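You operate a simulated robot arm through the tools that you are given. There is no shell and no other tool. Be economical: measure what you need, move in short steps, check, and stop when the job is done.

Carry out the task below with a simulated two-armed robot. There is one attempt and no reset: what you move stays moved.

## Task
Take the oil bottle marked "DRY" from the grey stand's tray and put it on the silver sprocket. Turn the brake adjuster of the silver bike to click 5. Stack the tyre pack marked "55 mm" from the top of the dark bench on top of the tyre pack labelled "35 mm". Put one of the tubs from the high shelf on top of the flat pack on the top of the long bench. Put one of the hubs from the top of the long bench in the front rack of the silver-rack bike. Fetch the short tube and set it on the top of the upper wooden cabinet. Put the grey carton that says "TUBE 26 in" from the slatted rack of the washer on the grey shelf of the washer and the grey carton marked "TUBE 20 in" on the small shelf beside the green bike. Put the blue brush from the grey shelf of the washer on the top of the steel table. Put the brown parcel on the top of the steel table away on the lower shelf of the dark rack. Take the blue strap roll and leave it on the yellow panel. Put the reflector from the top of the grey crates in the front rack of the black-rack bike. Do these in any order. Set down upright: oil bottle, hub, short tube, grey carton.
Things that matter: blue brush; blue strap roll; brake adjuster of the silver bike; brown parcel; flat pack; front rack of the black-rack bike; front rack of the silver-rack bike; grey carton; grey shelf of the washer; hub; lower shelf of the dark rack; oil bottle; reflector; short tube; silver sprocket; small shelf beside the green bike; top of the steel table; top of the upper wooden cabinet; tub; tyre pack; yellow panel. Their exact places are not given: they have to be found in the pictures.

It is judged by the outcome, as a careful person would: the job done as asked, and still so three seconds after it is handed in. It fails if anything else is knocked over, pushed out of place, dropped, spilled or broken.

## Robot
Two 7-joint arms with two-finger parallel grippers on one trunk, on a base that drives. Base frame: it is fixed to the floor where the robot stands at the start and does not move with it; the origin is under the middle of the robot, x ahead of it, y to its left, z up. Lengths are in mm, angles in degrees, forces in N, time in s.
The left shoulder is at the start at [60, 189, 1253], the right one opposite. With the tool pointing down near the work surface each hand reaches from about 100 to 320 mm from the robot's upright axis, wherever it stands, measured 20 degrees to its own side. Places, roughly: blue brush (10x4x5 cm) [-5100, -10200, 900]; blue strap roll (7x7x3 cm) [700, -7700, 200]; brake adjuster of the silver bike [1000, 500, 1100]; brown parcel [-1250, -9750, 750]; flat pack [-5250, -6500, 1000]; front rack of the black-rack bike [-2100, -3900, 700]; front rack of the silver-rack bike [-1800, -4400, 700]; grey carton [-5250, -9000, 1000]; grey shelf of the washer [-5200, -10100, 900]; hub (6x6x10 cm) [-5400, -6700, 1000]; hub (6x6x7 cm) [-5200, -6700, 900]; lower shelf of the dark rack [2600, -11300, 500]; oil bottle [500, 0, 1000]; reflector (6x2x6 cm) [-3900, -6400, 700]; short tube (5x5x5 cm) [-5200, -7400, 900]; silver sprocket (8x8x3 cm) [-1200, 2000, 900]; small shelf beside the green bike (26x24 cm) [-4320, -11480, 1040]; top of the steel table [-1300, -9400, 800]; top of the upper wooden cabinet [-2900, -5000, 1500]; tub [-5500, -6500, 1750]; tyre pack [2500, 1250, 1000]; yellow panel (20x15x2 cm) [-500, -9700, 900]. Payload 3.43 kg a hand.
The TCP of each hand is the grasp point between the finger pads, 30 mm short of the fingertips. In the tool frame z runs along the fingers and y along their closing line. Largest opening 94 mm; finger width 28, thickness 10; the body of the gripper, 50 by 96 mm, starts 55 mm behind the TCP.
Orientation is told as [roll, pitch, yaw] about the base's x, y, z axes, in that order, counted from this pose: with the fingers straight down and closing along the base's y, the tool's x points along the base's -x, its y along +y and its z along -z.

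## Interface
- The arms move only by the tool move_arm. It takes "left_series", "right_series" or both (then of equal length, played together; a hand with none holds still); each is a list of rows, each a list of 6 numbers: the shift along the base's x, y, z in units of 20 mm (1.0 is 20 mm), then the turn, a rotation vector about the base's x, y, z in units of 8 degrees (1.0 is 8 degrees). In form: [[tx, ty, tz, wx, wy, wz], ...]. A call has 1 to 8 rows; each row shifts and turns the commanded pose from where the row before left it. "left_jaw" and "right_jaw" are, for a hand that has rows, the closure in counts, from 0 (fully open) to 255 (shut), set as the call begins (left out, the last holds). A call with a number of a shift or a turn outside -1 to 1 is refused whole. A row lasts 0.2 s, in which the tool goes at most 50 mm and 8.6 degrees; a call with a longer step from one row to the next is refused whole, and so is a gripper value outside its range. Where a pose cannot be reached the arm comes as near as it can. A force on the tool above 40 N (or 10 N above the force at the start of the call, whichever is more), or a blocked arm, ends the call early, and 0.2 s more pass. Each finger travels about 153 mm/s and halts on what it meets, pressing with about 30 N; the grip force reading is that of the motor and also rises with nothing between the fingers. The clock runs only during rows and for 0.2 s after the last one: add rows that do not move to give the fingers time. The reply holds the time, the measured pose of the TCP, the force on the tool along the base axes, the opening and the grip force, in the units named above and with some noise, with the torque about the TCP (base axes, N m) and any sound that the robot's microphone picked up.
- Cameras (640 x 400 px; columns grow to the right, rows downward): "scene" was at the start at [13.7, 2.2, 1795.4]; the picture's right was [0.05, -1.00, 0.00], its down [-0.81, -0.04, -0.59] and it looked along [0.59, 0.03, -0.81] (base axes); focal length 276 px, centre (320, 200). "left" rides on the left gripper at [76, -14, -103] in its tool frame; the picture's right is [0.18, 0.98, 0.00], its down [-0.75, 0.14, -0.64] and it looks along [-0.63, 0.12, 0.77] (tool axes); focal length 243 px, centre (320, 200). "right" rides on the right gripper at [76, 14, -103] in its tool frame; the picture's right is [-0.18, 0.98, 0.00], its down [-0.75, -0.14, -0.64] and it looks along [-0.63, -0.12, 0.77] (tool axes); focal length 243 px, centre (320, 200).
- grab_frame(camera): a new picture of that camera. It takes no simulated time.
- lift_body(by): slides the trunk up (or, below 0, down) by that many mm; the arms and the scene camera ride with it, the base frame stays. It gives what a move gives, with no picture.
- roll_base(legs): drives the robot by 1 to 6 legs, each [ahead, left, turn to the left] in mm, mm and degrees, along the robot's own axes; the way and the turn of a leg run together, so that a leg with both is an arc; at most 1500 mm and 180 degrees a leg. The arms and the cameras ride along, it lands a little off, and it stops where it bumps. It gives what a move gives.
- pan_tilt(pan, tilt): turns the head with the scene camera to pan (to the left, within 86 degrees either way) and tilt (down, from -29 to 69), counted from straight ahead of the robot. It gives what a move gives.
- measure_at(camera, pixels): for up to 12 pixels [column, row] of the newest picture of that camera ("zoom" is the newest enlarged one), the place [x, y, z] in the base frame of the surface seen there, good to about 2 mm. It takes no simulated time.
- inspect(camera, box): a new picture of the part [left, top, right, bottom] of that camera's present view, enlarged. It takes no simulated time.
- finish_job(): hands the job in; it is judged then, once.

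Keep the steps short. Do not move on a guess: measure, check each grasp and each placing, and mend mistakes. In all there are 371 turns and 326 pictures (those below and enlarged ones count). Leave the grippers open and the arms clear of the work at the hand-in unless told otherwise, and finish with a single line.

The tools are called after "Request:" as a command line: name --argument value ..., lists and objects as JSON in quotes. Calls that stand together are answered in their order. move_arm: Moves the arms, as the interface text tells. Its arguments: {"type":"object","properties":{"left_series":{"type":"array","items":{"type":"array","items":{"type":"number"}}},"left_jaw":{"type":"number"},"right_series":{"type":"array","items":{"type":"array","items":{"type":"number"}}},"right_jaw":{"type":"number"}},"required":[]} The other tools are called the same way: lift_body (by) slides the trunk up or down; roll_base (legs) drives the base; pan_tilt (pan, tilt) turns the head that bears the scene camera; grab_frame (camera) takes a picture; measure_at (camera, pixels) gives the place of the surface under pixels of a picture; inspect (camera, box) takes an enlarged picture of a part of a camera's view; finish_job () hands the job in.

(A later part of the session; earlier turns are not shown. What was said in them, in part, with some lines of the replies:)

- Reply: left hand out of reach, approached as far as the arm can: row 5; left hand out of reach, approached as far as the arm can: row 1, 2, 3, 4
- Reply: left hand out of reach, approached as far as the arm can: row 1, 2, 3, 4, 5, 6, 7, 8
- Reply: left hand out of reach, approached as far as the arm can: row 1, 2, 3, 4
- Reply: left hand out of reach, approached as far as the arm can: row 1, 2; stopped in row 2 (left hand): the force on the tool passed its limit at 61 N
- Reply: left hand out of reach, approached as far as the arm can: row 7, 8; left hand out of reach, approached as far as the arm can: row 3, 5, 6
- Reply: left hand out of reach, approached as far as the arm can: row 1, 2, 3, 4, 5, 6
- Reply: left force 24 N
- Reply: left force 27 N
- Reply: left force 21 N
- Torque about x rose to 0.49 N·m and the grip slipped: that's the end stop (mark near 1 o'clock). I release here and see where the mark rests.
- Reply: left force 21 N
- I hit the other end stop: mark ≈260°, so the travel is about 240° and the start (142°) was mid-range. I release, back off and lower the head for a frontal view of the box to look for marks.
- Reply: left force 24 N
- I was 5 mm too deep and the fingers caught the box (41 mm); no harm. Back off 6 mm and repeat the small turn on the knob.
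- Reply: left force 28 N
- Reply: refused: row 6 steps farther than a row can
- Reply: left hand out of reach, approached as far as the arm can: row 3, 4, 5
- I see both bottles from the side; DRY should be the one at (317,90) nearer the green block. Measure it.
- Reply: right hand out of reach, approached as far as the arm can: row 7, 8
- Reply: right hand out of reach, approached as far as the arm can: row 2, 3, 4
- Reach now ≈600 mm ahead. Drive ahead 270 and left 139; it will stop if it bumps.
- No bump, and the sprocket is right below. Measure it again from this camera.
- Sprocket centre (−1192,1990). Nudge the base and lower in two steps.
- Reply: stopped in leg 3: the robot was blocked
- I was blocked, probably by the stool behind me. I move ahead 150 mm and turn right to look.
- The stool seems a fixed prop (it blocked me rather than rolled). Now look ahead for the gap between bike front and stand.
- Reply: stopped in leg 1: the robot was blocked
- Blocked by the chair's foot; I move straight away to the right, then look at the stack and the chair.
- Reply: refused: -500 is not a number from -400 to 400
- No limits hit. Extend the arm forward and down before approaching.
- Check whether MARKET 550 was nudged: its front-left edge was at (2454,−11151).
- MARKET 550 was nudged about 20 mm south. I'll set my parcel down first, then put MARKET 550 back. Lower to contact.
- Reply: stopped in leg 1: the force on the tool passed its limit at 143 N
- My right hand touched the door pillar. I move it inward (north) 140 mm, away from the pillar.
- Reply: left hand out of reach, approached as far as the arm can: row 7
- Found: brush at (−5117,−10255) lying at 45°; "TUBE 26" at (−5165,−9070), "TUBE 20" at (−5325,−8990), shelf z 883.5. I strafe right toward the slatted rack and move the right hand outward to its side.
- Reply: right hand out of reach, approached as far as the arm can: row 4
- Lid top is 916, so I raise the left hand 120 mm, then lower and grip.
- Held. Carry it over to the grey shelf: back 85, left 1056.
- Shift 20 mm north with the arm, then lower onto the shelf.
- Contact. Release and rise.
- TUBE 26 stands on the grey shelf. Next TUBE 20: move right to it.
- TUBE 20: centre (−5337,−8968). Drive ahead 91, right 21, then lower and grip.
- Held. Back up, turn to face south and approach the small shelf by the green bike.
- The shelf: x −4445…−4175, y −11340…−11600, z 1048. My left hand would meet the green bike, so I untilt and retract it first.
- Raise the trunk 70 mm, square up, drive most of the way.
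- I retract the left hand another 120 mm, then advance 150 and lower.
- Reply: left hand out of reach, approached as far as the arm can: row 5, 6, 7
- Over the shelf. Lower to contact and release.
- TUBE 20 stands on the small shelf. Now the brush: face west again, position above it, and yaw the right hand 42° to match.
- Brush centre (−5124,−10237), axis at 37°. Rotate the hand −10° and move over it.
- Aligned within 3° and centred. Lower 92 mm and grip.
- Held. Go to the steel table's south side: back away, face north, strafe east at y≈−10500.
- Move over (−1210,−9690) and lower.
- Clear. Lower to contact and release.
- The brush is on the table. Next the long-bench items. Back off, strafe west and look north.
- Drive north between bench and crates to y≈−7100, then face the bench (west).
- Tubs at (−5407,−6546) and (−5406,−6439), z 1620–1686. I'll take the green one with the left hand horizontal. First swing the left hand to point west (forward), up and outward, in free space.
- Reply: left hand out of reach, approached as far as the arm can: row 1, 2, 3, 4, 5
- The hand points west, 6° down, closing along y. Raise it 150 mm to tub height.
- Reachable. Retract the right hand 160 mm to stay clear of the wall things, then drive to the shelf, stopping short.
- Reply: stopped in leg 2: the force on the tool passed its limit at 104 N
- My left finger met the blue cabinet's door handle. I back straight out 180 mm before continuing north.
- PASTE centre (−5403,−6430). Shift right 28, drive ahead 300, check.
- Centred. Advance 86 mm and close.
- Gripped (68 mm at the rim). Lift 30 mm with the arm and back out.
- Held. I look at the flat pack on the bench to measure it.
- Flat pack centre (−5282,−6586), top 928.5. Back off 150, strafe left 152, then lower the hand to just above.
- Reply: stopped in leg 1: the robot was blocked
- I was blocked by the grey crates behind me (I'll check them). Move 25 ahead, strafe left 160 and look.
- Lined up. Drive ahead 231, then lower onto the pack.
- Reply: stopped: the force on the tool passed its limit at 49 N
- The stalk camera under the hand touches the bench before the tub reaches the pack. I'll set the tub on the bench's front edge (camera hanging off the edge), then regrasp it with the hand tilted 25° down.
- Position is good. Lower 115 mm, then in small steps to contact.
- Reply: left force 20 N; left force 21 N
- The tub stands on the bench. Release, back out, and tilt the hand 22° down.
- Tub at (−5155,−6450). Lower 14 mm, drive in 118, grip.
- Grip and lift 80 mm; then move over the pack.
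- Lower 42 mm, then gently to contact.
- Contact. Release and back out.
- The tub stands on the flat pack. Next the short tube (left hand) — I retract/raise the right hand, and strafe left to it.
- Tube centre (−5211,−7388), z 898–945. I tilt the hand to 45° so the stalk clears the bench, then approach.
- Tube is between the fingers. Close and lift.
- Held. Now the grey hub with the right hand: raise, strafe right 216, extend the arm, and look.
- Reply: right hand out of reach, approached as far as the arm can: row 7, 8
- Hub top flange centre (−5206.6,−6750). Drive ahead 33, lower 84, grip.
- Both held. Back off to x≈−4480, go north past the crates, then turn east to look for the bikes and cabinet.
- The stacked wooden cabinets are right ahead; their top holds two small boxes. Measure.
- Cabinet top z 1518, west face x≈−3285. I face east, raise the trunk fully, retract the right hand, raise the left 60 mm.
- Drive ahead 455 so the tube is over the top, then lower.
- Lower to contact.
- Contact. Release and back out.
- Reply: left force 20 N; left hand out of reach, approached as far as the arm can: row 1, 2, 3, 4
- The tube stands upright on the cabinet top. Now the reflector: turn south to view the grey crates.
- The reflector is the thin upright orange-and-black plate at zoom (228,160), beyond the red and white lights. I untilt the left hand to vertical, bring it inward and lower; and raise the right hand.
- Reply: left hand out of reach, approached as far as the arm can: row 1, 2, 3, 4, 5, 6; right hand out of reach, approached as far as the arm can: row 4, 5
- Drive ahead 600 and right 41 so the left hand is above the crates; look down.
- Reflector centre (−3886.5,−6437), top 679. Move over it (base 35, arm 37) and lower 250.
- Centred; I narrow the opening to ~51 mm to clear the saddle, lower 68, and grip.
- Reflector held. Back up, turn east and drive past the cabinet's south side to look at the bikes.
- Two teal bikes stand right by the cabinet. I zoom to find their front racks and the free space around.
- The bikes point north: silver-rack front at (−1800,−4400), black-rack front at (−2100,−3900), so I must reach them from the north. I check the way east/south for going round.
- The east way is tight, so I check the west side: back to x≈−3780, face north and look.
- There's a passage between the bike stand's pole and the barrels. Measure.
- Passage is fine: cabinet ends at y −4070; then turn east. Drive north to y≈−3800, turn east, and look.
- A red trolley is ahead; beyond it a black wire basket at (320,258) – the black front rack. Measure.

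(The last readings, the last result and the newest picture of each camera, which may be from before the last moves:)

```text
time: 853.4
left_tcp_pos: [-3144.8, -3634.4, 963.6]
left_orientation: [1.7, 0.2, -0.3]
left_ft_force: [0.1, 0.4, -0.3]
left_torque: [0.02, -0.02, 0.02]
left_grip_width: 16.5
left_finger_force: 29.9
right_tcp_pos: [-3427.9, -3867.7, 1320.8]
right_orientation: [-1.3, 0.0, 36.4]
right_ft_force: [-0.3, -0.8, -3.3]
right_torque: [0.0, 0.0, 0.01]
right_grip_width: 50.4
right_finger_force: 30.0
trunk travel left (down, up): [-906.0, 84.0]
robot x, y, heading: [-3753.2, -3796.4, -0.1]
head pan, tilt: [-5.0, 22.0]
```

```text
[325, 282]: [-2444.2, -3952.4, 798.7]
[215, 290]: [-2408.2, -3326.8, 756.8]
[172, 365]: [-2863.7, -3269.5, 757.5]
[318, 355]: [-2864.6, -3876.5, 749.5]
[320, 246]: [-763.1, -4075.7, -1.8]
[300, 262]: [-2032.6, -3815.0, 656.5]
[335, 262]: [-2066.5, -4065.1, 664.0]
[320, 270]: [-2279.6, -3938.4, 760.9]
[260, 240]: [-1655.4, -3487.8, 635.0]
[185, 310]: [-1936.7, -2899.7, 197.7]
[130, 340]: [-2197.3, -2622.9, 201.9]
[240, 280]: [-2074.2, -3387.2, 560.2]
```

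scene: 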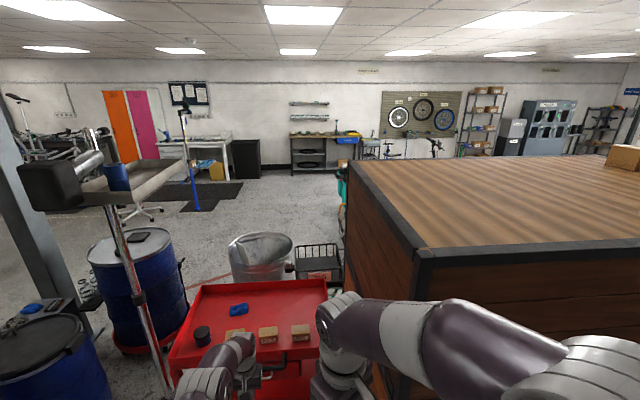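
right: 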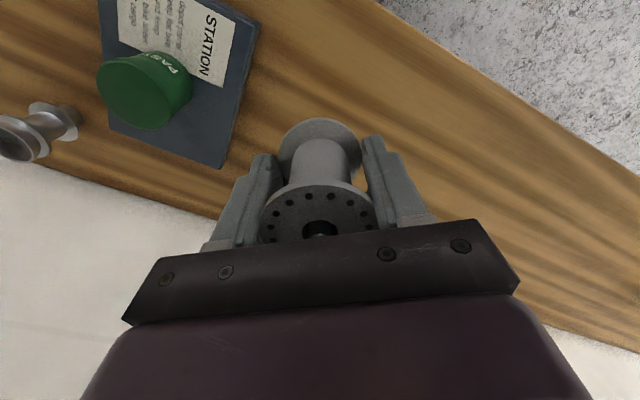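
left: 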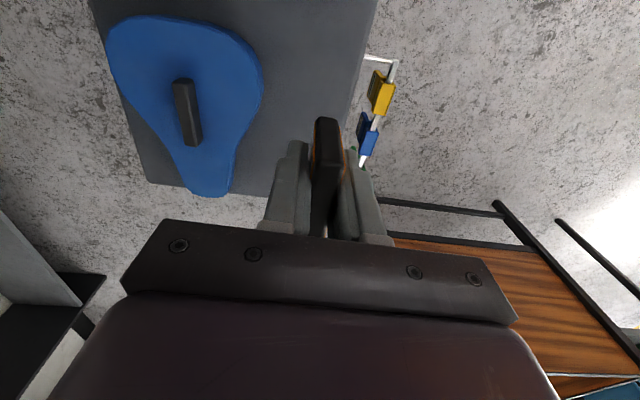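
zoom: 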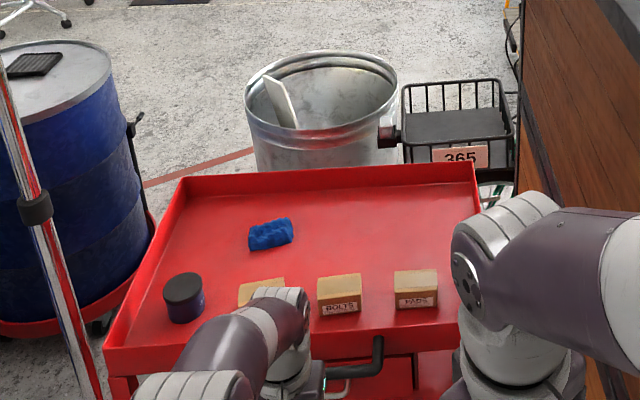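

I can't pass there (trolley, bin, barrels). I'll take the long safe way: back south, round past the washer, east along y≈−8480, up the aisle x≈1330, then west along y≈−3700.

Request:
roll_base --legs '[[0, 0, 90], [-1000, 0, 0], [-930, 0, 0], [0, 720, 0], [-1400, 0, 0], [-1330, 0, 0]]'

Request:
roll_base --legs '[[0, 0, -90]]'

Request:
pan_tilt --pan 0 --tilt 20

Request:
grab_frame --camera "scene"

```text
time: 883.3
left_tcp_pos: [-4657.9, -7856.1, 961.9]
left_orientation: [1.7, 0.2, 91.4]
left_ft_force: [-0.4, -0.4, -0.5]
left_torque: [-0.02, 0.01, -0.02]
left_grip_width: 16.3
left_finger_force: 30.2
right_tcp_pos: [-4414.0, -8128.1, 1321.5]
right_orientation: [-1.3, 0.1, 128.2]
right_ft_force: [0.8, -0.7, -0.3]
right_torque: [0.01, -0.02, 0.01]
right_grip_width: 50.6
right_finger_force: 29.9
trunk travel left (down, up): [-906.0, 84.0]
robot x, y, heading: [-4476.1, -8453.1, 91.8]
head pan, tilt: [-5.0, 22.0]
```

```text
time: 887.5
left_tcp_pos: [-3870.0, -8287.0, 961.7]
left_orientation: [1.7, 0.3, 0.1]
left_ft_force: [-0.3, -0.1, -0.4]
left_torque: [0.01, 0.05, -0.01]
left_grip_width: 16.3
left_finger_force: 30.1
right_tcp_pos: [-4148.7, -8522.8, 1321.9]
right_orientation: [-1.3, 0.0, 37.0]
right_ft_force: [-0.6, 0.1, -1.7]
right_torque: [-0.03, 0.03, -0.02]
right_grip_width: 50.5
right_finger_force: 29.9
trunk travel left (down, up): [-906.0, 84.0]
robot x, y, heading: [-4474.7, -8459.1, 0.5]
head pan, tilt: [-5.0, 22.0]
```

```text
time: 888.2
left_tcp_pos: [-3869.9, -8287.0, 962.1]
left_orientation: [1.6, 0.2, 0.2]
left_ft_force: [0.3, 0.5, -0.9]
left_torque: [0.02, -0.01, -0.02]
left_grip_width: 16.2
left_finger_force: 30.3
right_tcp_pos: [-4147.8, -8522.0, 1321.2]
right_orientation: [-1.3, 0.1, 37.0]
right_ft_force: [0.6, -0.2, -1.0]
right_torque: [0.02, 0.03, -0.04]
right_grip_width: 50.6
right_finger_force: 30.2
trunk travel left (down, up): [-906.0, 84.0]
robot x, y, heading: [-4476.7, -8456.9, 0.5]
head pan, tilt: [0.0, 20.0]
```

```text
83 pictures are left
```

scene: 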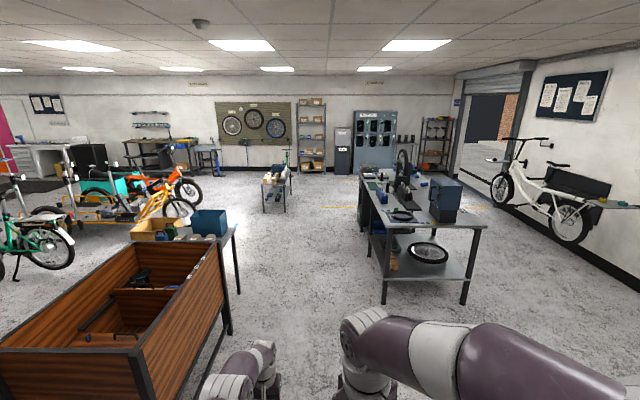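

Clear corridor ahead; check the two edges.

Request:
measure_at --camera "scene" --pixels '[[230, 330], [215, 260], [240, 290], [383, 302], [372, 225], [287, 205], [140, 350]]'

```text
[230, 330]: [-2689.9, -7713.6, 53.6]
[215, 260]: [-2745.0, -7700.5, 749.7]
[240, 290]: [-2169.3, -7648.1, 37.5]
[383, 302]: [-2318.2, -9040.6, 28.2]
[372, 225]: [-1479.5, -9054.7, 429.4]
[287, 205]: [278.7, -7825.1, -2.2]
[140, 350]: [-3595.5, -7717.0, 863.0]
```

Request:
roll_base --legs '[[1450, 20, -0.5], [1450, 0, 0], [1450, 0, 0], [1440, 0, 0]]'

```text
time: 915.8
left_tcp_pos: [1915.2, -8286.5, 962.1]
left_orientation: [1.6, 0.1, 0.4]
left_ft_force: [-0.5, -0.6, -1.0]
left_torque: [-0.02, 0.01, 0.0]
left_grip_width: 16.2
left_finger_force: 30.0
right_tcp_pos: [1636.5, -8523.6, 1321.2]
right_orientation: [-1.5, -0.1, 37.4]
right_ft_force: [0.6, -0.3, -1.5]
right_torque: [-0.02, -0.03, 0.0]
right_grip_width: 50.3
right_finger_force: 30.2
trunk travel left (down, up): [-906.0, 84.0]
robot x, y, heading: [1312.7, -8458.3, 0.4]
head pan, tilt: [0.0, 20.0]
```

Request:
roll_base --legs '[[0, 0, 89.6], [1200, 0, 0], [1200, 0, 0], [1200, 0, 0], [1150, 0, 0]]'

Request:
roll_base --legs '[[0, 0, 90]]'

Request:
grab_frame --camera "scene"

```text
time: 942.5
left_tcp_pos: [958.4, -3142.2, 963.1]
left_orientation: [1.7, 0.1, 91.3]
left_ft_force: [0.3, -0.5, -0.8]
left_torque: [-0.02, 0.0, -0.02]
left_grip_width: 16.3
left_finger_force: 29.8
right_tcp_pos: [1202.2, -3417.0, 1321.7]
right_orientation: [-1.3, -0.2, 128.3]
right_ft_force: [0.3, -0.6, -1.2]
right_torque: [0.02, -0.02, -0.01]
right_grip_width: 50.4
right_finger_force: 30.0
trunk travel left (down, up): [-906.0, 84.0]
robot x, y, heading: [1142.1, -3744.4, 91.5]
head pan, tilt: [0.0, 20.0]
```

```text
time: 946.6
left_tcp_pos: [537.1, -3914.9, 962.8]
left_orientation: [1.7, 0.2, -179.6]
left_ft_force: [0.1, -0.3, -0.6]
left_torque: [0.01, -0.01, 0.02]
left_grip_width: 16.4
left_finger_force: 29.9
right_tcp_pos: [815.2, -3677.8, 1321.2]
right_orientation: [-1.3, -0.1, -142.8]
right_ft_force: [-0.2, -0.7, -1.8]
right_torque: [-0.01, -0.06, -0.02]
right_grip_width: 50.7
right_finger_force: 29.9
trunk travel left (down, up): [-906.0, 84.0]
robot x, y, heading: [1142.0, -3741.4, -179.3]
head pan, tilt: [0.0, 20.0]
```

```text
82 pictures are left
```

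scene: 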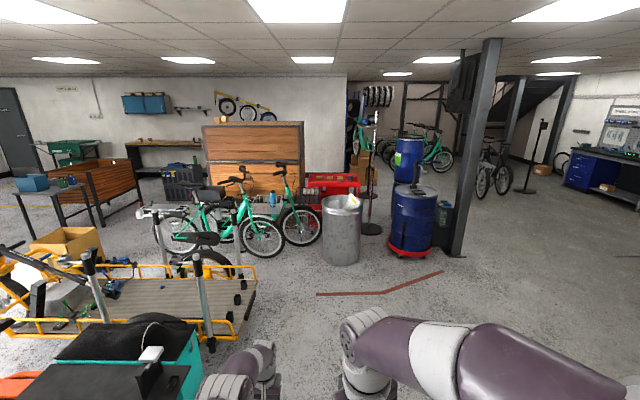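

I see the bikes' fronts. Zoom on them and measure.

Request:
inspect --camera "scene" --box '[150, 150, 370, 280]'

Request:
measure_at --camera "scene" --pixels '[[262, 200], [270, 235], [300, 200], [310, 230], [342, 235], [190, 350], [130, 345], [240, 300], [210, 345], [395, 245], [280, 165]]'

```text
2.91 times, centred on (260, 215) of scene
```

zoom: 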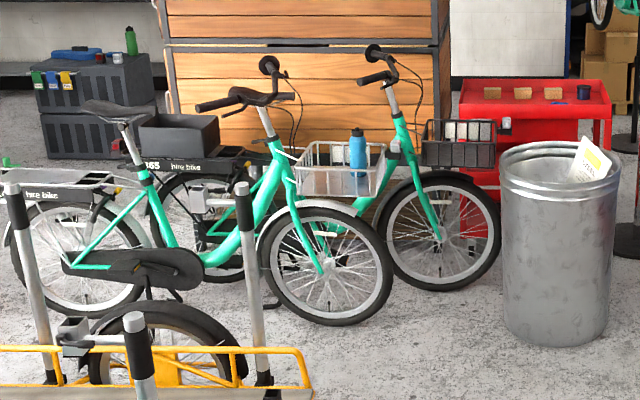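

```text
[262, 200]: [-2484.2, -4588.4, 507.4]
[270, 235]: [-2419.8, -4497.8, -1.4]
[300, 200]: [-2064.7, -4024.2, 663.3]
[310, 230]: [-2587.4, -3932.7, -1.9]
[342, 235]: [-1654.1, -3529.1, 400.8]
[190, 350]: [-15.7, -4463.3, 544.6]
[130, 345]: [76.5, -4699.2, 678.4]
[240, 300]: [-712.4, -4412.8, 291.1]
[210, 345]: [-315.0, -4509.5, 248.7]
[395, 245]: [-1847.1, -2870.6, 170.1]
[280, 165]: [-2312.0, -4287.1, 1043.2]
```

The silver rack (with a blue bottle in it) and the black rack are both reachable from the east. Drive west to x≈−800 and look again.

Request:
roll_base --legs '[[1000, 0, -0.7], [950, 0, 0]]'

Request:
pan_tilt --pan 10 --tilt 32

Request:
grab_frame --camera "scene"

Request:
inspect --camera "scene" --box '[160, 130, 380, 270]'

```text
time: 956.4
left_tcp_pos: [-1422.2, -3922.8, 962.6]
left_orientation: [1.7, 0.1, -180.0]
left_ft_force: [0.0, -0.6, 0.3]
left_torque: [0.02, 0.02, -0.01]
left_grip_width: 16.2
left_finger_force: 29.9
right_tcp_pos: [-1141.0, -3686.3, 1320.8]
right_orientation: [-1.4, -0.1, -143.1]
right_ft_force: [0.0, 0.1, -3.3]
right_torque: [-0.03, -0.02, -0.01]
right_grip_width: 50.6
right_finger_force: 29.9
trunk travel left (down, up): [-906.0, 84.0]
robot x, y, heading: [-815.6, -3753.0, -179.7]
head pan, tilt: [0.0, 20.0]
```

```text
time: 957.2
left_tcp_pos: [-1423.5, -3924.1, 962.5]
left_orientation: [1.7, 0.1, -180.1]
left_ft_force: [-0.4, 0.3, 0.1]
left_torque: [0.01, -0.01, 0.0]
left_grip_width: 16.3
left_finger_force: 30.1
right_tcp_pos: [-1143.0, -3687.7, 1321.5]
right_orientation: [-1.3, -0.1, -143.1]
right_ft_force: [0.2, -0.2, -1.3]
right_torque: [-0.01, 0.04, 0.03]
right_grip_width: 50.6
right_finger_force: 30.4
trunk travel left (down, up): [-906.0, 84.0]
robot x, y, heading: [-816.7, -3752.9, -179.4]
head pan, tilt: [10.0, 32.0]
```

```text
80 pictures are left
```

scene: 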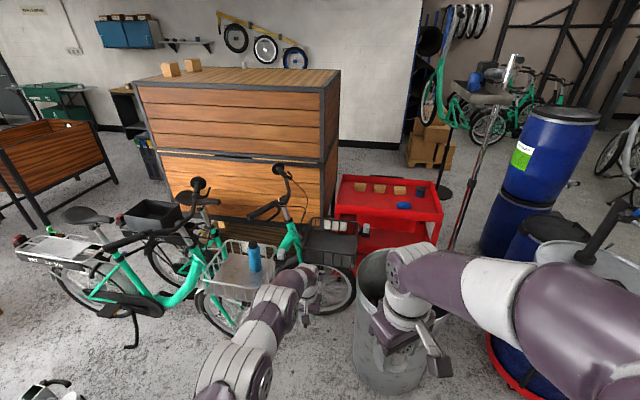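

```text
2.86 times, centred on (270, 200) of scene
```

zoom: 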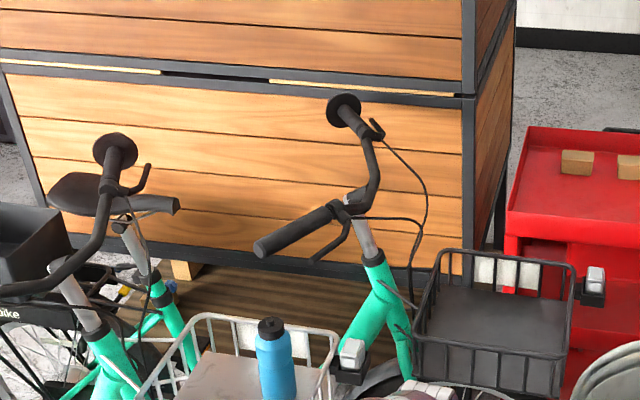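

Measure both racks.

Request:
measure_at --camera "zoom" --pixels '[[495, 320], [470, 300], [540, 330], [436, 255], [572, 268], [555, 375], [416, 345], [220, 380], [275, 330], [275, 370], [200, 318], [335, 338]]'

Request:
measure_at --camera "scene" --pixels '[[235, 275], [215, 275], [262, 282], [222, 245], [205, 285], [250, 297], [240, 262], [375, 270], [390, 330], [355, 330]]'

```text
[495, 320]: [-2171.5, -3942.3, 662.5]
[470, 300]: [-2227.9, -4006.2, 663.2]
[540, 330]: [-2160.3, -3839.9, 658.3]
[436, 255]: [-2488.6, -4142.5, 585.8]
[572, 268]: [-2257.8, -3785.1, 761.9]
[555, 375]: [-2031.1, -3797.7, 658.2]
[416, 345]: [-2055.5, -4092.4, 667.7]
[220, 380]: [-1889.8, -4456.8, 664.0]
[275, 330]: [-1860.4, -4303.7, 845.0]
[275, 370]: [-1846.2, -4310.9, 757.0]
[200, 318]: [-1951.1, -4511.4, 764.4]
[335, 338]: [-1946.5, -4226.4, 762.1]
```

```text
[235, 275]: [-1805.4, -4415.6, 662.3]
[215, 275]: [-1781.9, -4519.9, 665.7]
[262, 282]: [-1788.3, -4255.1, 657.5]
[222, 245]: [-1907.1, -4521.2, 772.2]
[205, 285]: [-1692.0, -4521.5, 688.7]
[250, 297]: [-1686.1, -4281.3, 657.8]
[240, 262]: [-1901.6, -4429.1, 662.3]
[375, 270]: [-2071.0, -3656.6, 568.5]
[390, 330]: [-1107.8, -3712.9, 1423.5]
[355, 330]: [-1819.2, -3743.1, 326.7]
```

Silver rack: floor z 663, x −1950…−1690, y −4520…−4255, bottle at (−1875,−4307). Black rack: floor z 662.5, centre (−2145,−3943). I lower/extend the right hand (hub) and retract/raise the left, in free space.

Request:
move_arm --right_series '[[-0.6, 0, -1, 0, 0, 0], [-0.6, 0, -1, 0, 0, 0], [-0.6, 0, -1, 0, 0, 0], [-0.6, 0, -1, 0, 0, 0], [-0.6, 0, -1, 0, 0, 0], [-0.6, 0, -1, 0, 0, 0], [-0.6, 0, -1, 0, 0, 0], [-0.6, 0, -1, 0, 0, 0]]' --left_series '[[1, 0, 0.9, 0, 0, 0], [1, 0, 0.9, 0, 0, 0], [1, 0, 0.9, 0, 0, 0], [1, 0, 0.9, 0, 0, 0], [1, 0, 0.9, 0, 0, 0], [1, 0, 0.9, 0, 0, 0], [1, 0, 0.9, 0, 0, 0], [1, 0, 0.9, 0, 0, 0]]'

Request:
move_arm --right_series '[[-0.8, 0, -1, 0, 0, 0], [-0.8, 0, -1, 0, 0, 0], [-0.8, 0, -1, 0, 0, 0], [-0.8, 0, -1, 0, 0, 0], [-0.8, 0, -1, 0, 0, 0], [-0.8, 0, -1, 0, 0, 0], [-0.8, 0, -1, 0, 0, 0], [-0.8, 0, -1, 0, 0, 0]]'

Request:
roll_base --legs '[[500, 160, 0], [0, 0, 62.3]]'

Request:
grab_frame --camera "right"

```text
time: 959.0
left_tcp_pos: [-1261.5, -3922.7, 1106.1]
left_orientation: [1.7, 0.3, -180.0]
left_ft_force: [0.4, -0.2, 0.2]
left_torque: [0.02, 0.02, 0.0]
left_grip_width: 16.2
left_finger_force: 30.0
right_tcp_pos: [-1239.8, -3688.2, 1161.0]
right_orientation: [-1.4, -0.1, -143.1]
right_ft_force: [-0.8, 0.4, -1.4]
right_torque: [0.04, -0.01, -0.05]
right_grip_width: 50.4
right_finger_force: 30.3
trunk travel left (down, up): [-906.0, 84.0]
robot x, y, heading: [-816.5, -3755.3, -179.5]
head pan, tilt: [10.0, 32.0]
```

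```text
time: 960.8
left_tcp_pos: [-1261.7, -3921.7, 1105.3]
left_orientation: [1.8, 0.2, -180.1]
left_ft_force: [-0.2, 0.7, 0.4]
left_torque: [0.03, -0.05, -0.01]
left_grip_width: 16.2
left_finger_force: 29.9
right_tcp_pos: [-1366.9, -3687.0, 999.0]
right_orientation: [-1.3, 0.0, -143.1]
right_ft_force: [0.2, 0.1, -2.2]
right_torque: [0.03, -0.02, 0.02]
right_grip_width: 50.4
right_finger_force: 29.7
trunk travel left (down, up): [-906.0, 84.0]
robot x, y, heading: [-817.7, -3755.2, -179.9]
head pan, tilt: [10.0, 32.0]
```

```text
time: 966.5
left_tcp_pos: [-1377.9, -4393.6, 1107.5]
left_orientation: [1.6, 0.1, -118.1]
left_ft_force: [-0.3, -0.1, -0.6]
left_torque: [-0.02, 0.01, -0.05]
left_grip_width: 16.1
left_finger_force: 30.1
right_tcp_pos: [-1634.7, -4373.6, 999.4]
right_orientation: [-1.4, -0.1, -81.3]
right_ft_force: [0.9, 0.5, -1.2]
right_torque: [0.02, 0.03, 0.02]
right_grip_width: 50.6
right_finger_force: 29.8
trunk travel left (down, up): [-906.0, 84.0]
robot x, y, heading: [-1316.2, -3921.7, -117.7]
head pan, tilt: [10.0, 32.0]
```

```text
78 pictures are left
```

right: 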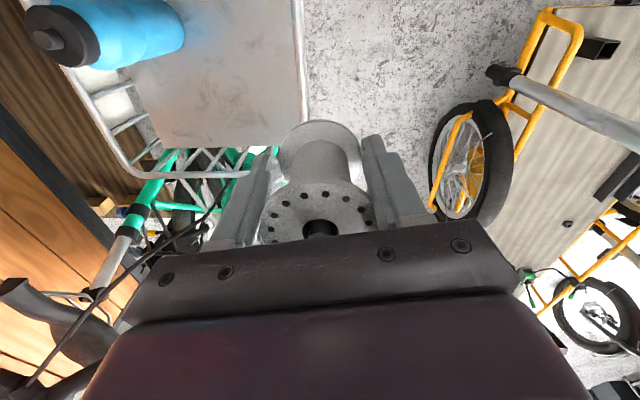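

Move so the hub is over (−1800,−4425), then check.

Request:
roll_base --legs '[[122, -122, 0]]'

Request:
lift_body --by -180

Request:
grab_frame --camera "right"

Request:
pan_tilt --pan -5 --tilt 45

Request:
grab_frame --camera "scene"

```text
time: 968.0
left_tcp_pos: [-1537.3, -4444.9, 1108.3]
left_orientation: [1.6, 0.0, -118.0]
left_ft_force: [0.9, -0.9, 0.4]
left_torque: [0.0, -0.02, -0.03]
left_grip_width: 16.2
left_finger_force: 29.6
right_tcp_pos: [-1795.0, -4425.7, 1001.4]
right_orientation: [-1.5, 0.0, -81.1]
right_ft_force: [-1.1, 0.8, -2.2]
right_torque: [0.01, 0.02, 0.01]
right_grip_width: 50.4
right_finger_force: 30.1
trunk travel left (down, up): [-906.0, 84.0]
robot x, y, heading: [-1479.2, -3972.6, -117.8]
head pan, tilt: [10.0, 32.0]
```

```text
time: 970.0
left_tcp_pos: [-1538.9, -4444.8, 926.9]
left_orientation: [1.7, 0.2, -117.9]
left_ft_force: [-0.4, -0.5, -0.6]
left_torque: [0.02, 0.02, 0.01]
left_grip_width: 16.2
left_finger_force: 30.1
right_tcp_pos: [-1797.3, -4426.5, 820.1]
right_orientation: [-1.4, -0.2, -81.1]
right_ft_force: [0.0, 0.8, -1.2]
right_torque: [0.01, 0.0, -0.01]
right_grip_width: 50.8
right_finger_force: 30.1
trunk travel left (down, up): [-726.0, 264.0]
robot x, y, heading: [-1478.3, -3971.8, -117.7]
head pan, tilt: [10.0, 32.0]
```

```text
77 pictures are left
```

right: 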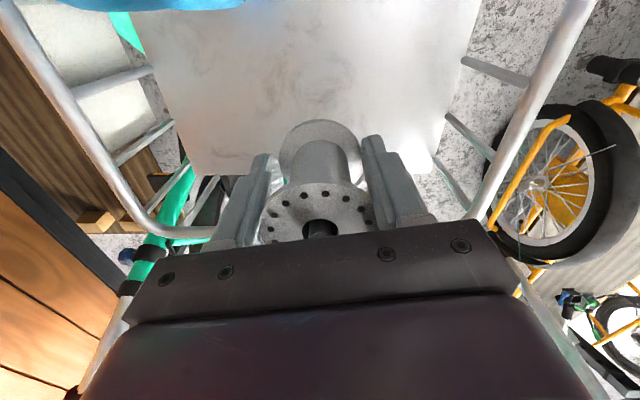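

```text
time: 970.8
left_tcp_pos: [-1540.8, -4445.9, 926.9]
left_orientation: [1.7, 0.2, -117.9]
left_ft_force: [0.7, -0.7, -0.4]
left_torque: [-0.03, 0.0, -0.01]
left_grip_width: 16.2
left_finger_force: 30.4
right_tcp_pos: [-1796.6, -4427.7, 819.7]
right_orientation: [-1.3, 0.0, -81.1]
right_ft_force: [0.9, -0.5, -0.8]
right_torque: [0.06, -0.01, -0.04]
right_grip_width: 50.6
right_finger_force: 30.3
trunk travel left (down, up): [-726.0, 264.0]
robot x, y, heading: [-1479.8, -3972.0, -117.6]
head pan, tilt: [-5.0, 45.0]
```

```text
76 pictures are left
```

scene: 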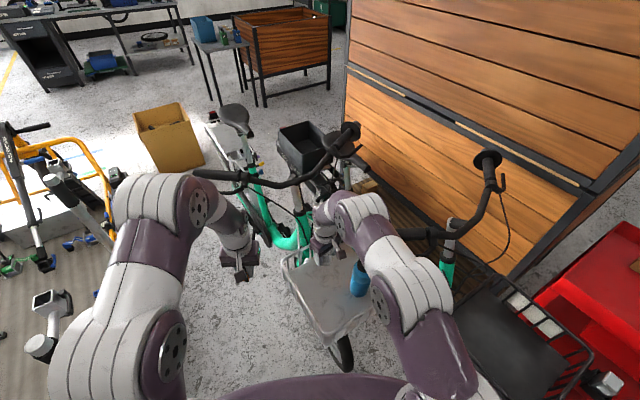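

Measure the rack's floor plate edges under the hub.

Request:
measure_at --camera "right" --pixels '[[200, 165], [435, 165], [230, 100], [430, 60], [160, 50], [330, 30], [250, 8]]'

```text
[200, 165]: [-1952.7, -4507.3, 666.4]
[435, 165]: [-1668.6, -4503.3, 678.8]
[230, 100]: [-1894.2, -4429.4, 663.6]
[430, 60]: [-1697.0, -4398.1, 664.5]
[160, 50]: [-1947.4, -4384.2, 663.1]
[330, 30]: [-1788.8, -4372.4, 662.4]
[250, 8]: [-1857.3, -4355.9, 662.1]
```

Check the handlebar's clearance to my right wrist before lowering.

Request:
measure_at --camera "scene" --pixels '[[345, 145], [325, 165], [295, 185], [340, 180], [360, 205], [350, 195], [310, 225], [240, 178], [430, 232]]'

```text
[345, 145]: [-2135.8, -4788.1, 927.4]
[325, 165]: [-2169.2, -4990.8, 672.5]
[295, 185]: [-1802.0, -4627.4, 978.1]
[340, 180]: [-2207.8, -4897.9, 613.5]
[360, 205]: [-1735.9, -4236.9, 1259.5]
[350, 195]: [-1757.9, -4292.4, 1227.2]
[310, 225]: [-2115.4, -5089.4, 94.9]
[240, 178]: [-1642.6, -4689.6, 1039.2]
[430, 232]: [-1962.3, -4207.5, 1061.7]
```

All clear by 200 mm. Lower the hub to the rack floor.

Request:
lift_body --by -117

Request:
lift_body --by -4

Request:
lift_body --by -2

```text
time: 972.2
left_tcp_pos: [-1540.1, -4445.3, 810.2]
left_orientation: [1.7, 0.1, -117.9]
left_ft_force: [0.1, 0.2, -0.8]
left_torque: [0.0, 0.0, 0.02]
left_grip_width: 16.7
left_finger_force: 30.3
right_tcp_pos: [-1796.8, -4427.7, 702.2]
right_orientation: [-1.4, -0.1, -81.1]
right_ft_force: [0.9, 1.2, -1.0]
right_torque: [0.0, 0.02, 0.01]
right_grip_width: 50.4
right_finger_force: 30.0
trunk travel left (down, up): [-609.0, 381.0]
robot x, y, heading: [-1477.4, -3975.6, -117.7]
head pan, tilt: [-5.0, 45.0]
```

```text
time: 972.8
left_tcp_pos: [-1539.4, -4446.3, 805.9]
left_orientation: [1.7, 0.1, -117.9]
left_ft_force: [0.0, -0.6, -0.4]
left_torque: [-0.01, -0.02, -0.02]
left_grip_width: 16.3
left_finger_force: 29.7
right_tcp_pos: [-1795.8, -4427.9, 698.9]
right_orientation: [-1.2, -0.2, -81.1]
right_ft_force: [-0.1, -0.8, -2.0]
right_torque: [-0.02, -0.02, 0.01]
right_grip_width: 50.1
right_finger_force: 29.7
trunk travel left (down, up): [-605.0, 385.0]
robot x, y, heading: [-1480.0, -3973.7, -117.6]
head pan, tilt: [-5.0, 45.0]
```

```text
time: 973.3
left_tcp_pos: [-1539.5, -4444.5, 803.5]
left_orientation: [1.8, 0.2, -117.9]
left_ft_force: [-0.2, 0.4, 0.1]
left_torque: [0.02, 0.0, 0.02]
left_grip_width: 16.3
left_finger_force: 30.1
right_tcp_pos: [-1797.5, -4426.1, 697.0]
right_orientation: [-1.4, -0.1, -81.1]
right_ft_force: [0.2, 1.0, 2.3]
right_torque: [0.0, -0.09, 0.04]
right_grip_width: 50.3
right_finger_force: 30.2
trunk travel left (down, up): [-603.0, 387.0]
robot x, y, heading: [-1476.7, -3971.7, -117.5]
head pan, tilt: [-5.0, 45.0]
```

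Contact. Release gently and rise.

Request:
move_arm --right_series '[[0, 0, 0, 0, 0, 0], [0, 0, 0, 0, 0, 0], [0, 0, 0, 0, 0, 0]]' --right_jaw 80

Request:
lift_body --by 300

Request:
grab_frame --camera "right"

```text
time: 974.1
left_tcp_pos: [-1539.3, -4445.8, 804.3]
left_orientation: [1.8, 0.1, -117.8]
left_ft_force: [-0.6, 1.2, -0.2]
left_torque: [0.03, -0.02, 0.01]
left_grip_width: 16.2
left_finger_force: 29.9
right_tcp_pos: [-1796.2, -4426.8, 696.1]
right_orientation: [-1.2, -0.1, -81.1]
right_ft_force: [0.5, 0.2, -0.1]
right_torque: [-0.01, 0.01, -0.01]
right_grip_width: 65.0
right_finger_force: 0.1
trunk travel left (down, up): [-603.0, 387.0]
robot x, y, heading: [-1479.3, -3973.2, -117.5]
head pan, tilt: [-5.0, 45.0]
```

```text
time: 977.1
left_tcp_pos: [-1540.0, -4446.0, 1103.4]
left_orientation: [1.7, 0.2, -117.9]
left_ft_force: [0.0, 0.2, -0.4]
left_torque: [-0.02, -0.02, 0.02]
left_grip_width: 16.2
left_finger_force: 29.7
right_tcp_pos: [-1796.4, -4426.6, 996.9]
right_orientation: [-1.3, 0.0, -81.1]
right_ft_force: [0.8, -0.4, -0.3]
right_torque: [0.02, 0.01, 0.0]
right_grip_width: 64.4
right_finger_force: 0.1
trunk travel left (down, up): [-903.0, 87.0]
robot x, y, heading: [-1478.8, -3972.1, -117.5]
head pan, tilt: [-5.0, 45.0]
```

```text
75 pictures are left
```

right: 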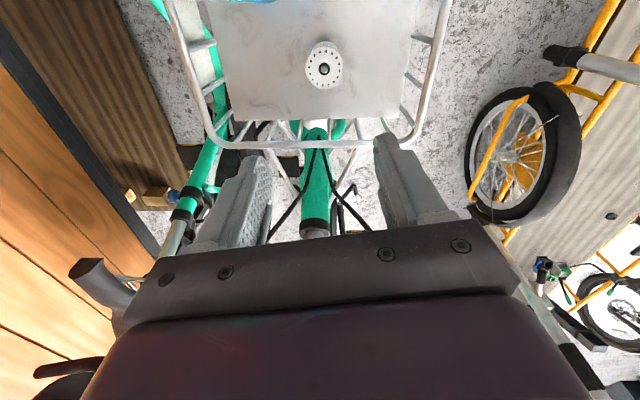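

The hub stands in the silver rack. Before turning toward the black rack, I retract the right hand and raise the trunk fully to clear the handlebars.

Request:
move_arm --right_series '[[0.46, 0.88, 0.5, 0, 0, 0], [0.46, 0.88, 0.5, 0, 0, 0], [0.46, 0.88, 0.5, 0, 0, 0], [0.46, 0.88, 0.5, 0, 0, 0], [0.46, 0.88, 0.5, 0, 0, 0], [0.46, 0.88, 0.5, 0, 0, 0], [0.46, 0.88, 0.5, 0, 0, 0], [0.46, 0.88, 0.5, 0, 0, 0]]'

Request:
move_arm --right_series '[[0.46, 0.88, 0.5, 0, 0, 0], [0.46, 0.88, 0.5, 0, 0, 0], [0.46, 0.88, 0.5, 0, 0, 0], [0.46, 0.88, 0.5, 0, 0, 0]]'

Request:
lift_body --by 87

Request:
roll_base --legs '[[-35, 5, 0], [0, 0, -74.9]]'

Request:
pan_tilt --pan 10 --tilt 48

Request:
grab_frame --camera "scene"

```text
time: 978.9
left_tcp_pos: [-1538.8, -4444.9, 1104.6]
left_orientation: [1.7, 0.1, -117.8]
left_ft_force: [-0.1, 0.2, 0.0]
left_torque: [0.01, 0.0, 0.0]
left_grip_width: 16.2
left_finger_force: 30.1
right_tcp_pos: [-1723.2, -4284.9, 1075.4]
right_orientation: [-1.5, -0.1, -81.2]
right_ft_force: [-0.1, 0.6, 0.3]
right_torque: [0.02, 0.0, 0.01]
right_grip_width: 64.4
right_finger_force: 0.1
trunk travel left (down, up): [-903.0, 87.0]
robot x, y, heading: [-1478.0, -3977.0, -117.7]
head pan, tilt: [-5.0, 45.0]
```

```text
time: 979.9
left_tcp_pos: [-1538.5, -4444.6, 1105.2]
left_orientation: [1.7, 0.2, -117.9]
left_ft_force: [-0.3, 0.6, 0.7]
left_torque: [0.0, 0.0, 0.01]
left_grip_width: 16.3
left_finger_force: 30.3
right_tcp_pos: [-1686.1, -4214.6, 1118.0]
right_orientation: [-1.4, -0.1, -81.1]
right_ft_force: [-0.2, 0.9, -0.3]
right_torque: [-0.02, 0.0, 0.0]
right_grip_width: 64.5
right_finger_force: 0.1
trunk travel left (down, up): [-903.0, 87.0]
robot x, y, heading: [-1478.9, -3976.7, -117.8]
head pan, tilt: [-5.0, 45.0]
```

```text
time: 981.1
left_tcp_pos: [-1539.0, -4445.0, 1190.5]
left_orientation: [1.7, 0.2, -117.8]
left_ft_force: [0.2, 0.1, 0.4]
left_torque: [-0.02, 0.03, 0.0]
left_grip_width: 16.2
left_finger_force: 30.1
right_tcp_pos: [-1685.5, -4216.4, 1203.0]
right_orientation: [-1.4, -0.1, -81.1]
right_ft_force: [0.1, -0.4, 0.1]
right_torque: [0.0, 0.03, -0.02]
right_grip_width: 64.6
right_finger_force: 0.0
trunk travel left (down, up): [-990.0, 0.0]
robot x, y, heading: [-1477.5, -3973.8, -117.5]
head pan, tilt: [-5.0, 45.0]
```

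```text
time: 985.3
left_tcp_pos: [-1930.0, -3998.4, 1191.5]
left_orientation: [1.8, 0.2, 165.9]
left_ft_force: [0.6, -0.9, -0.1]
left_torque: [0.0, 0.0, 0.01]
left_grip_width: 16.5
left_finger_force: 29.7
right_tcp_pos: [-1741.5, -3802.1, 1203.1]
right_orientation: [-1.5, 0.0, -157.3]
right_ft_force: [-0.4, -0.2, -0.1]
right_torque: [-0.04, 0.03, 0.0]
right_grip_width: 64.5
right_finger_force: 0.1
trunk travel left (down, up): [-990.0, 0.0]
robot x, y, heading: [-1457.3, -3948.1, 166.1]
head pan, tilt: [-5.0, 45.0]
```

```text
time: 986.0
left_tcp_pos: [-1930.1, -3997.5, 1191.8]
left_orientation: [1.8, 0.2, 165.8]
left_ft_force: [-0.6, -0.8, 1.0]
left_torque: [-0.02, 0.02, -0.01]
left_grip_width: 16.3
left_finger_force: 30.0
right_tcp_pos: [-1743.8, -3802.8, 1203.2]
right_orientation: [-1.3, 0.0, -157.4]
right_ft_force: [0.4, 1.2, 0.2]
right_torque: [0.0, 0.01, -0.04]
right_grip_width: 64.6
right_finger_force: 0.1
trunk travel left (down, up): [-990.0, 0.0]
robot x, y, heading: [-1456.7, -3941.0, 166.2]
head pan, tilt: [10.0, 48.0]
```

```text
74 pictures are left
```

scene: 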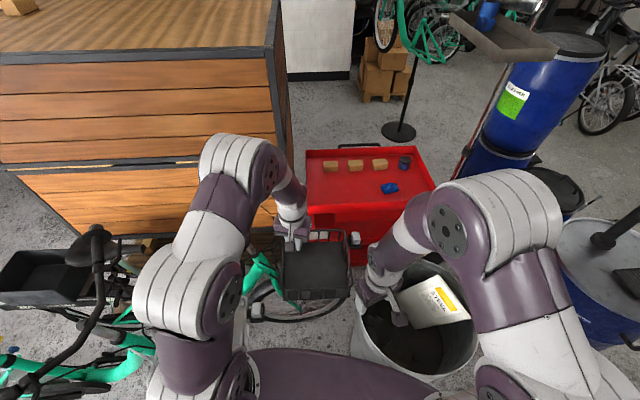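

I check where my left arm's links are relative to the black bike's east grip (−1962,−4207,1062).

Request:
measure_at --camera "scene" --pixels '[[275, 175], [285, 200], [240, 160], [215, 200], [190, 270], [205, 240], [240, 210], [262, 270], [262, 300], [315, 265]]'

```text
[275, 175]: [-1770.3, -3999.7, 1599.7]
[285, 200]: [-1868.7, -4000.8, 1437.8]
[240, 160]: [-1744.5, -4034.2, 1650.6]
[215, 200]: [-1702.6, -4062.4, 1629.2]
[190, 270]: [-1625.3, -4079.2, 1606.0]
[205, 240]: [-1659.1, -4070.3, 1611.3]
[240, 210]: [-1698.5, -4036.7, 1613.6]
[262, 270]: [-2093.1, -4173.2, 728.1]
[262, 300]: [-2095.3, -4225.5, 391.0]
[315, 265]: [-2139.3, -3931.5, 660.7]
```

The arm is in a near-vertical plane, well clear of the grip. Extend and lower the left hand; raise the right hand meanwhile; then nudge the base.

Request:
move_arm --left_series '[[-0.95, 0.23, -0.9, 0, 0, 0], [-0.95, 0.23, -0.9, 0, 0, 0], [-0.95, 0.23, -0.9, 0, 0, 0], [-0.95, 0.23, -0.9, 0, 0, 0], [-0.95, 0.23, -0.9, 0, 0, 0], [-0.95, 0.23, -0.9, 0, 0, 0], [-0.95, 0.23, -0.9, 0, 0, 0], [-0.95, 0.23, -0.9, 0, 0, 0]]' --right_series '[[0, 0, 1, 0, 0, 0], [0, 0, 1, 0, 0, 0], [0, 0, 1, 0, 0, 0], [0, 0, 1, 0, 0, 0], [0, 0, 1, 0, 0, 0], [0, 0, 1, 0, 0, 0], [0, 0, 1, 0, 0, 0], [0, 0, 1, 0, 0, 0]]'

Request:
roll_base --legs '[[50, -4, 0]]'

Request:
lift_body --by -200

Request:
grab_frame --camera "left"

```text
time: 987.8
left_tcp_pos: [-2082.6, -3960.1, 1047.6]
left_orientation: [1.7, 0.2, 165.8]
left_ft_force: [-0.3, 0.6, -0.7]
left_torque: [-0.01, -0.03, -0.03]
left_grip_width: 16.3
left_finger_force: 30.2
right_tcp_pos: [-1743.5, -3803.0, 1363.4]
right_orientation: [-1.2, 0.0, -157.4]
right_ft_force: [-0.6, -0.2, 0.2]
right_torque: [-0.02, -0.03, -0.01]
right_grip_width: 64.6
right_finger_force: 0.0
trunk travel left (down, up): [-990.0, 0.0]
robot x, y, heading: [-1459.3, -3942.6, 166.3]
head pan, tilt: [10.0, 48.0]
```

```text
time: 988.8
left_tcp_pos: [-2121.6, -3947.5, 1052.9]
left_orientation: [1.6, -0.3, 165.8]
left_ft_force: [1.4, -0.9, 0.6]
left_torque: [0.07, 0.04, -0.02]
left_grip_width: 16.2
left_finger_force: 30.4
right_tcp_pos: [-1780.0, -3789.9, 1366.9]
right_orientation: [-1.6, -0.4, -157.2]
right_ft_force: [1.1, 0.6, 0.1]
right_torque: [-0.01, 0.1, 0.04]
right_grip_width: 64.6
right_finger_force: 0.2
trunk travel left (down, up): [-990.0, 0.0]
robot x, y, heading: [-1505.4, -3929.4, 166.3]
head pan, tilt: [10.0, 48.0]
```

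```text
time: 990.9
left_tcp_pos: [-2129.0, -3945.5, 847.0]
left_orientation: [1.6, 0.3, 165.8]
left_ft_force: [-0.1, -0.6, -0.1]
left_torque: [-0.01, -0.01, 0.0]
left_grip_width: 16.1
left_finger_force: 30.2
right_tcp_pos: [-1789.7, -3786.6, 1163.2]
right_orientation: [-1.3, -0.2, -157.3]
right_ft_force: [0.6, 0.0, 0.3]
right_torque: [0.0, 0.03, 0.0]
right_grip_width: 64.7
right_finger_force: 0.1
trunk travel left (down, up): [-790.0, 200.0]
robot x, y, heading: [-1506.5, -3928.3, 166.0]
head pan, tilt: [10.0, 48.0]
```

```text
73 pictures are left
```

left: 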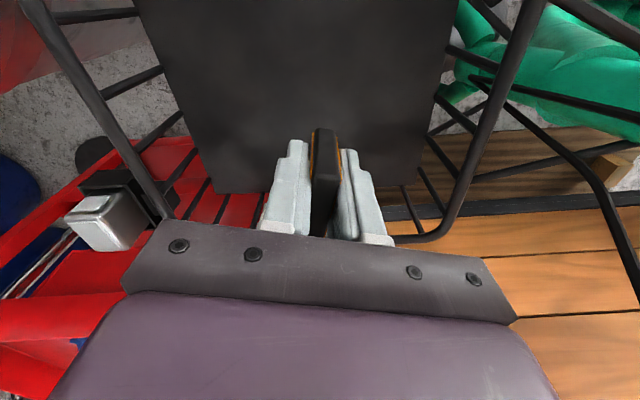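

Over the black rack. Lower to its floor.

Request:
lift_body --by -142

Request:
lift_body --by -4

Request:
lift_body --by -2

```text
time: 992.6
left_tcp_pos: [-2129.0, -3945.3, 706.4]
left_orientation: [1.7, 0.1, 165.8]
left_ft_force: [-0.2, 0.1, 0.7]
left_torque: [0.01, 0.02, -0.01]
left_grip_width: 16.4
left_finger_force: 29.9
right_tcp_pos: [-1789.7, -3787.6, 1022.3]
right_orientation: [-1.4, -0.1, -157.3]
right_ft_force: [-0.4, 0.6, 0.3]
right_torque: [-0.01, 0.02, 0.02]
right_grip_width: 64.5
right_finger_force: 0.1
trunk travel left (down, up): [-648.0, 342.0]
robot x, y, heading: [-1505.9, -3929.0, 166.3]
head pan, tilt: [10.0, 48.0]
```

```text
time: 993.1
left_tcp_pos: [-2128.8, -3944.9, 701.1]
left_orientation: [1.7, 0.3, 165.8]
left_ft_force: [0.2, 0.4, -0.8]
left_torque: [0.01, -0.01, 0.0]
left_grip_width: 16.3
left_finger_force: 29.8
right_tcp_pos: [-1789.4, -3786.0, 1017.8]
right_orientation: [-1.5, -0.1, -157.3]
right_ft_force: [0.4, -0.1, -0.4]
right_torque: [0.03, 0.01, -0.01]
right_grip_width: 64.5
right_finger_force: 0.0
trunk travel left (down, up): [-644.0, 346.0]
robot x, y, heading: [-1506.4, -3929.0, 166.0]
head pan, tilt: [10.0, 48.0]
```

```text
time: 993.7
left_tcp_pos: [-2129.7, -3945.3, 698.6]
left_orientation: [1.6, 0.2, 165.8]
left_ft_force: [0.1, -0.1, -0.6]
left_torque: [0.04, -0.04, 0.0]
left_grip_width: 16.1
left_finger_force: 29.9
right_tcp_pos: [-1791.2, -3787.0, 1015.2]
right_orientation: [-1.4, -0.1, -157.3]
right_ft_force: [0.2, -0.4, -0.5]
right_torque: [-0.01, 0.0, 0.04]
right_grip_width: 64.5
right_finger_force: 0.0
trunk travel left (down, up): [-642.0, 348.0]
robot x, y, heading: [-1505.6, -3927.6, 166.2]
head pan, tilt: [10.0, 48.0]
```

Request:
lift_body --by -2

Request:
lift_body --by -1.5

```text
time: 994.2
left_tcp_pos: [-2129.0, -3944.2, 698.1]
left_orientation: [1.7, 0.0, 165.8]
left_ft_force: [0.1, -1.0, 6.2]
left_torque: [-0.03, -0.19, 0.01]
left_grip_width: 16.6
left_finger_force: 29.7
right_tcp_pos: [-1790.0, -3787.5, 1013.8]
right_orientation: [-1.4, -0.1, -157.3]
right_ft_force: [-0.3, 0.4, 0.3]
right_torque: [0.0, -0.01, 0.03]
right_grip_width: 64.6
right_finger_force: 0.0
trunk travel left (down, up): [-640.0, 350.0]
robot x, y, heading: [-1506.2, -3930.0, 166.2]
head pan, tilt: [10.0, 48.0]
```

```text
time: 994.7
left_tcp_pos: [-2128.2, -3944.6, 698.7]
left_orientation: [1.7, -0.1, 165.8]
left_ft_force: [-0.3, -0.6, 16.1]
left_torque: [-0.11, -0.25, 0.0]
left_grip_width: 16.1
left_finger_force: 29.7
right_tcp_pos: [-1788.1, -3786.7, 1012.5]
right_orientation: [-1.4, -0.2, -157.3]
right_ft_force: [-0.6, 0.1, -0.4]
right_torque: [0.0, -0.03, 0.0]
right_grip_width: 64.3
right_finger_force: 0.0
trunk travel left (down, up): [-638.0, 352.0]
robot x, y, heading: [-1507.8, -3926.5, 166.1]
head pan, tilt: [10.0, 48.0]
```

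Contact. Release and rise.

Request:
lift_body --by 1.5

Request:
move_arm --left_series '[[0, 0, 0, 0, 0, 0], [0, 0, 0, 0, 0, 0], [0, 0, 0, 0, 0, 0]]' --left_jaw 140

Request:
lift_body --by 350

Request:
grab_frame --camera "left"

```text
time: 995.2
left_tcp_pos: [-2128.4, -3945.0, 697.4]
left_orientation: [1.7, 0.0, 165.8]
left_ft_force: [-2.9, 0.7, 11.6]
left_torque: [-0.04, -0.13, -0.03]
left_grip_width: 16.2
left_finger_force: 29.8
right_tcp_pos: [-1789.3, -3786.6, 1014.2]
right_orientation: [-1.4, -0.1, -157.4]
right_ft_force: [-0.5, 0.1, -0.4]
right_torque: [0.0, -0.04, 0.02]
right_grip_width: 64.5
right_finger_force: 0.0
trunk travel left (down, up): [-640.0, 350.0]
robot x, y, heading: [-1503.6, -3927.0, 166.0]
head pan, tilt: [10.0, 48.0]
```

```text
time: 996.0
left_tcp_pos: [-2129.1, -3944.9, 695.9]
left_orientation: [1.7, 0.2, 165.8]
left_ft_force: [-1.3, 0.9, -0.4]
left_torque: [-0.02, 0.02, 0.01]
left_grip_width: 42.3
left_finger_force: 0.1
right_tcp_pos: [-1789.0, -3786.6, 1013.3]
right_orientation: [-1.5, -0.1, -157.2]
right_ft_force: [0.1, -0.8, -0.7]
right_torque: [-0.02, 0.01, -0.01]
right_grip_width: 64.8
right_finger_force: 0.0
trunk travel left (down, up): [-640.0, 350.0]
robot x, y, heading: [-1506.8, -3931.1, 166.2]
head pan, tilt: [10.0, 48.0]
```

```text
time: 999.4
left_tcp_pos: [-2129.5, -3944.4, 1047.4]
left_orientation: [1.8, 0.3, 165.8]
left_ft_force: [-0.2, 0.1, -0.7]
left_torque: [0.0, 0.03, -0.05]
left_grip_width: 42.5
left_finger_force: 0.0
right_tcp_pos: [-1790.0, -3787.2, 1363.6]
right_orientation: [-1.4, 0.0, -157.3]
right_ft_force: [0.2, -0.5, -0.5]
right_torque: [0.01, 0.0, 0.01]
right_grip_width: 64.5
right_finger_force: 0.1
trunk travel left (down, up): [-990.0, 0.0]
robot x, y, heading: [-1505.4, -3927.1, 166.1]
head pan, tilt: [10.0, 48.0]
```

```text
72 pictures are left
```

left: 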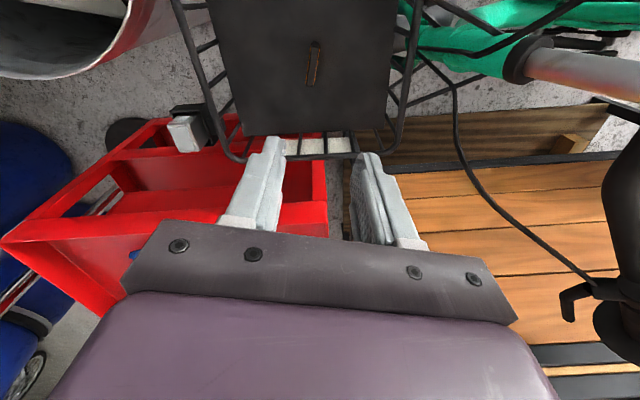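

The reflector stands in the black rack. I open both grippers and back away to leave everything clear.

Request:
roll_base --legs '[[-350, 0, 0]]'

Request:
move_arm --left_series '[[0, 0, 0, 0, 0, 0], [0, 0, 0, 0, 0, 0], [0, 0, 0, 0, 0, 0]]' --left_jaw 0 --right_series '[[0, 0, 0, 0, 0, 0], [0, 0, 0, 0, 0, 0], [0, 0, 0, 0, 0, 0]]' --right_jaw 0

Request:
pan_tilt --pan 15 --tilt 38

Request:
inspect --camera "scene" --box '[120, 120, 400, 340]'

```text
time: 1001.7
left_tcp_pos: [-1794.4, -4027.9, 1045.6]
left_orientation: [1.7, 0.3, 165.8]
left_ft_force: [0.0, -0.2, 0.0]
left_torque: [0.0, -0.03, 0.01]
left_grip_width: 42.6
left_finger_force: 0.0
right_tcp_pos: [-1456.2, -3869.6, 1363.4]
right_orientation: [-1.3, 0.0, -157.3]
right_ft_force: [-0.8, 0.4, -0.8]
right_torque: [0.02, 0.02, -0.01]
right_grip_width: 64.5
right_finger_force: 0.1
trunk travel left (down, up): [-990.0, 0.0]
robot x, y, heading: [-1167.8, -4012.8, 166.3]
head pan, tilt: [10.0, 48.0]
```

```text
time: 1002.5
left_tcp_pos: [-1792.2, -4028.2, 1046.6]
left_orientation: [1.8, 0.0, 165.9]
left_ft_force: [-0.4, 0.4, 0.0]
left_torque: [0.0, 0.02, -0.02]
left_grip_width: 94.0
left_finger_force: 0.0
right_tcp_pos: [-1452.8, -3870.6, 1363.5]
right_orientation: [-1.4, -0.1, -157.3]
right_ft_force: [-0.2, -0.6, 0.2]
right_torque: [0.01, 0.01, 0.01]
right_grip_width: 94.1
right_finger_force: 0.2
trunk travel left (down, up): [-990.0, 0.0]
robot x, y, heading: [-1167.3, -4010.5, 166.0]
head pan, tilt: [10.0, 48.0]
```

```text
time: 1003.2
left_tcp_pos: [-1792.9, -4028.1, 1048.5]
left_orientation: [1.7, 0.2, 165.8]
left_ft_force: [-0.1, 0.0, 0.4]
left_torque: [0.03, 0.02, -0.01]
left_grip_width: 94.0
left_finger_force: 0.1
right_tcp_pos: [-1453.8, -3869.6, 1363.6]
right_orientation: [-1.4, -0.1, -157.3]
right_ft_force: [0.8, 0.0, 0.2]
right_torque: [-0.01, -0.02, 0.01]
right_grip_width: 93.9
right_finger_force: 0.0
trunk travel left (down, up): [-990.0, 0.0]
robot x, y, heading: [-1169.9, -4016.6, 166.0]
head pan, tilt: [15.0, 38.0]
```

```text
1.82 times, centred on (260, 230) of scene
```

zoom: 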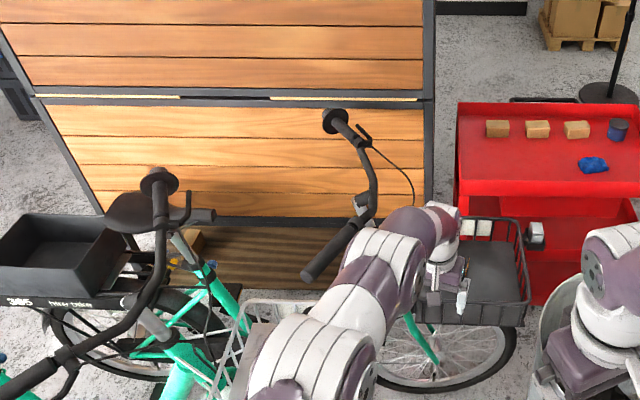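

Back off another 250 (and a bit north) so the arms are clear, then hand in.

Request:
roll_base --legs '[[-260, -120, 0]]'

Request:
finish_job

```text
time: 1005.2
left_tcp_pos: [-1517.4, -3970.6, 1045.8]
left_orientation: [1.6, 0.3, 165.5]
left_ft_force: [0.9, -0.3, -0.3]
left_torque: [0.0, -0.03, -0.01]
left_grip_width: 94.1
left_finger_force: 0.0
right_tcp_pos: [-1177.1, -3813.5, 1363.2]
right_orientation: [-1.2, -0.1, -157.5]
right_ft_force: [-1.2, -0.5, -0.3]
right_torque: [0.0, 0.01, 0.02]
right_grip_width: 93.9
right_finger_force: 0.1
trunk travel left (down, up): [-990.0, 0.0]
robot x, y, heading: [-892.2, -3957.5, 166.0]
head pan, tilt: [15.0, 38.0]
```

```text
The job is handed in.
```

I did all the listed tasks and handed the job in, but "click 5" on the brake adjuster rests on my own counting, since it has no scale and made no sound (I took 30° detents from the anticlockwise stop), and I knocked the "MARKET 550" parcel on the dark rack about 20 mm, set it back to within about 10 mm, and bumped a stool, a chair, the door pillar and a cabinet handle (chair measured unmoved, the others not closely checked).
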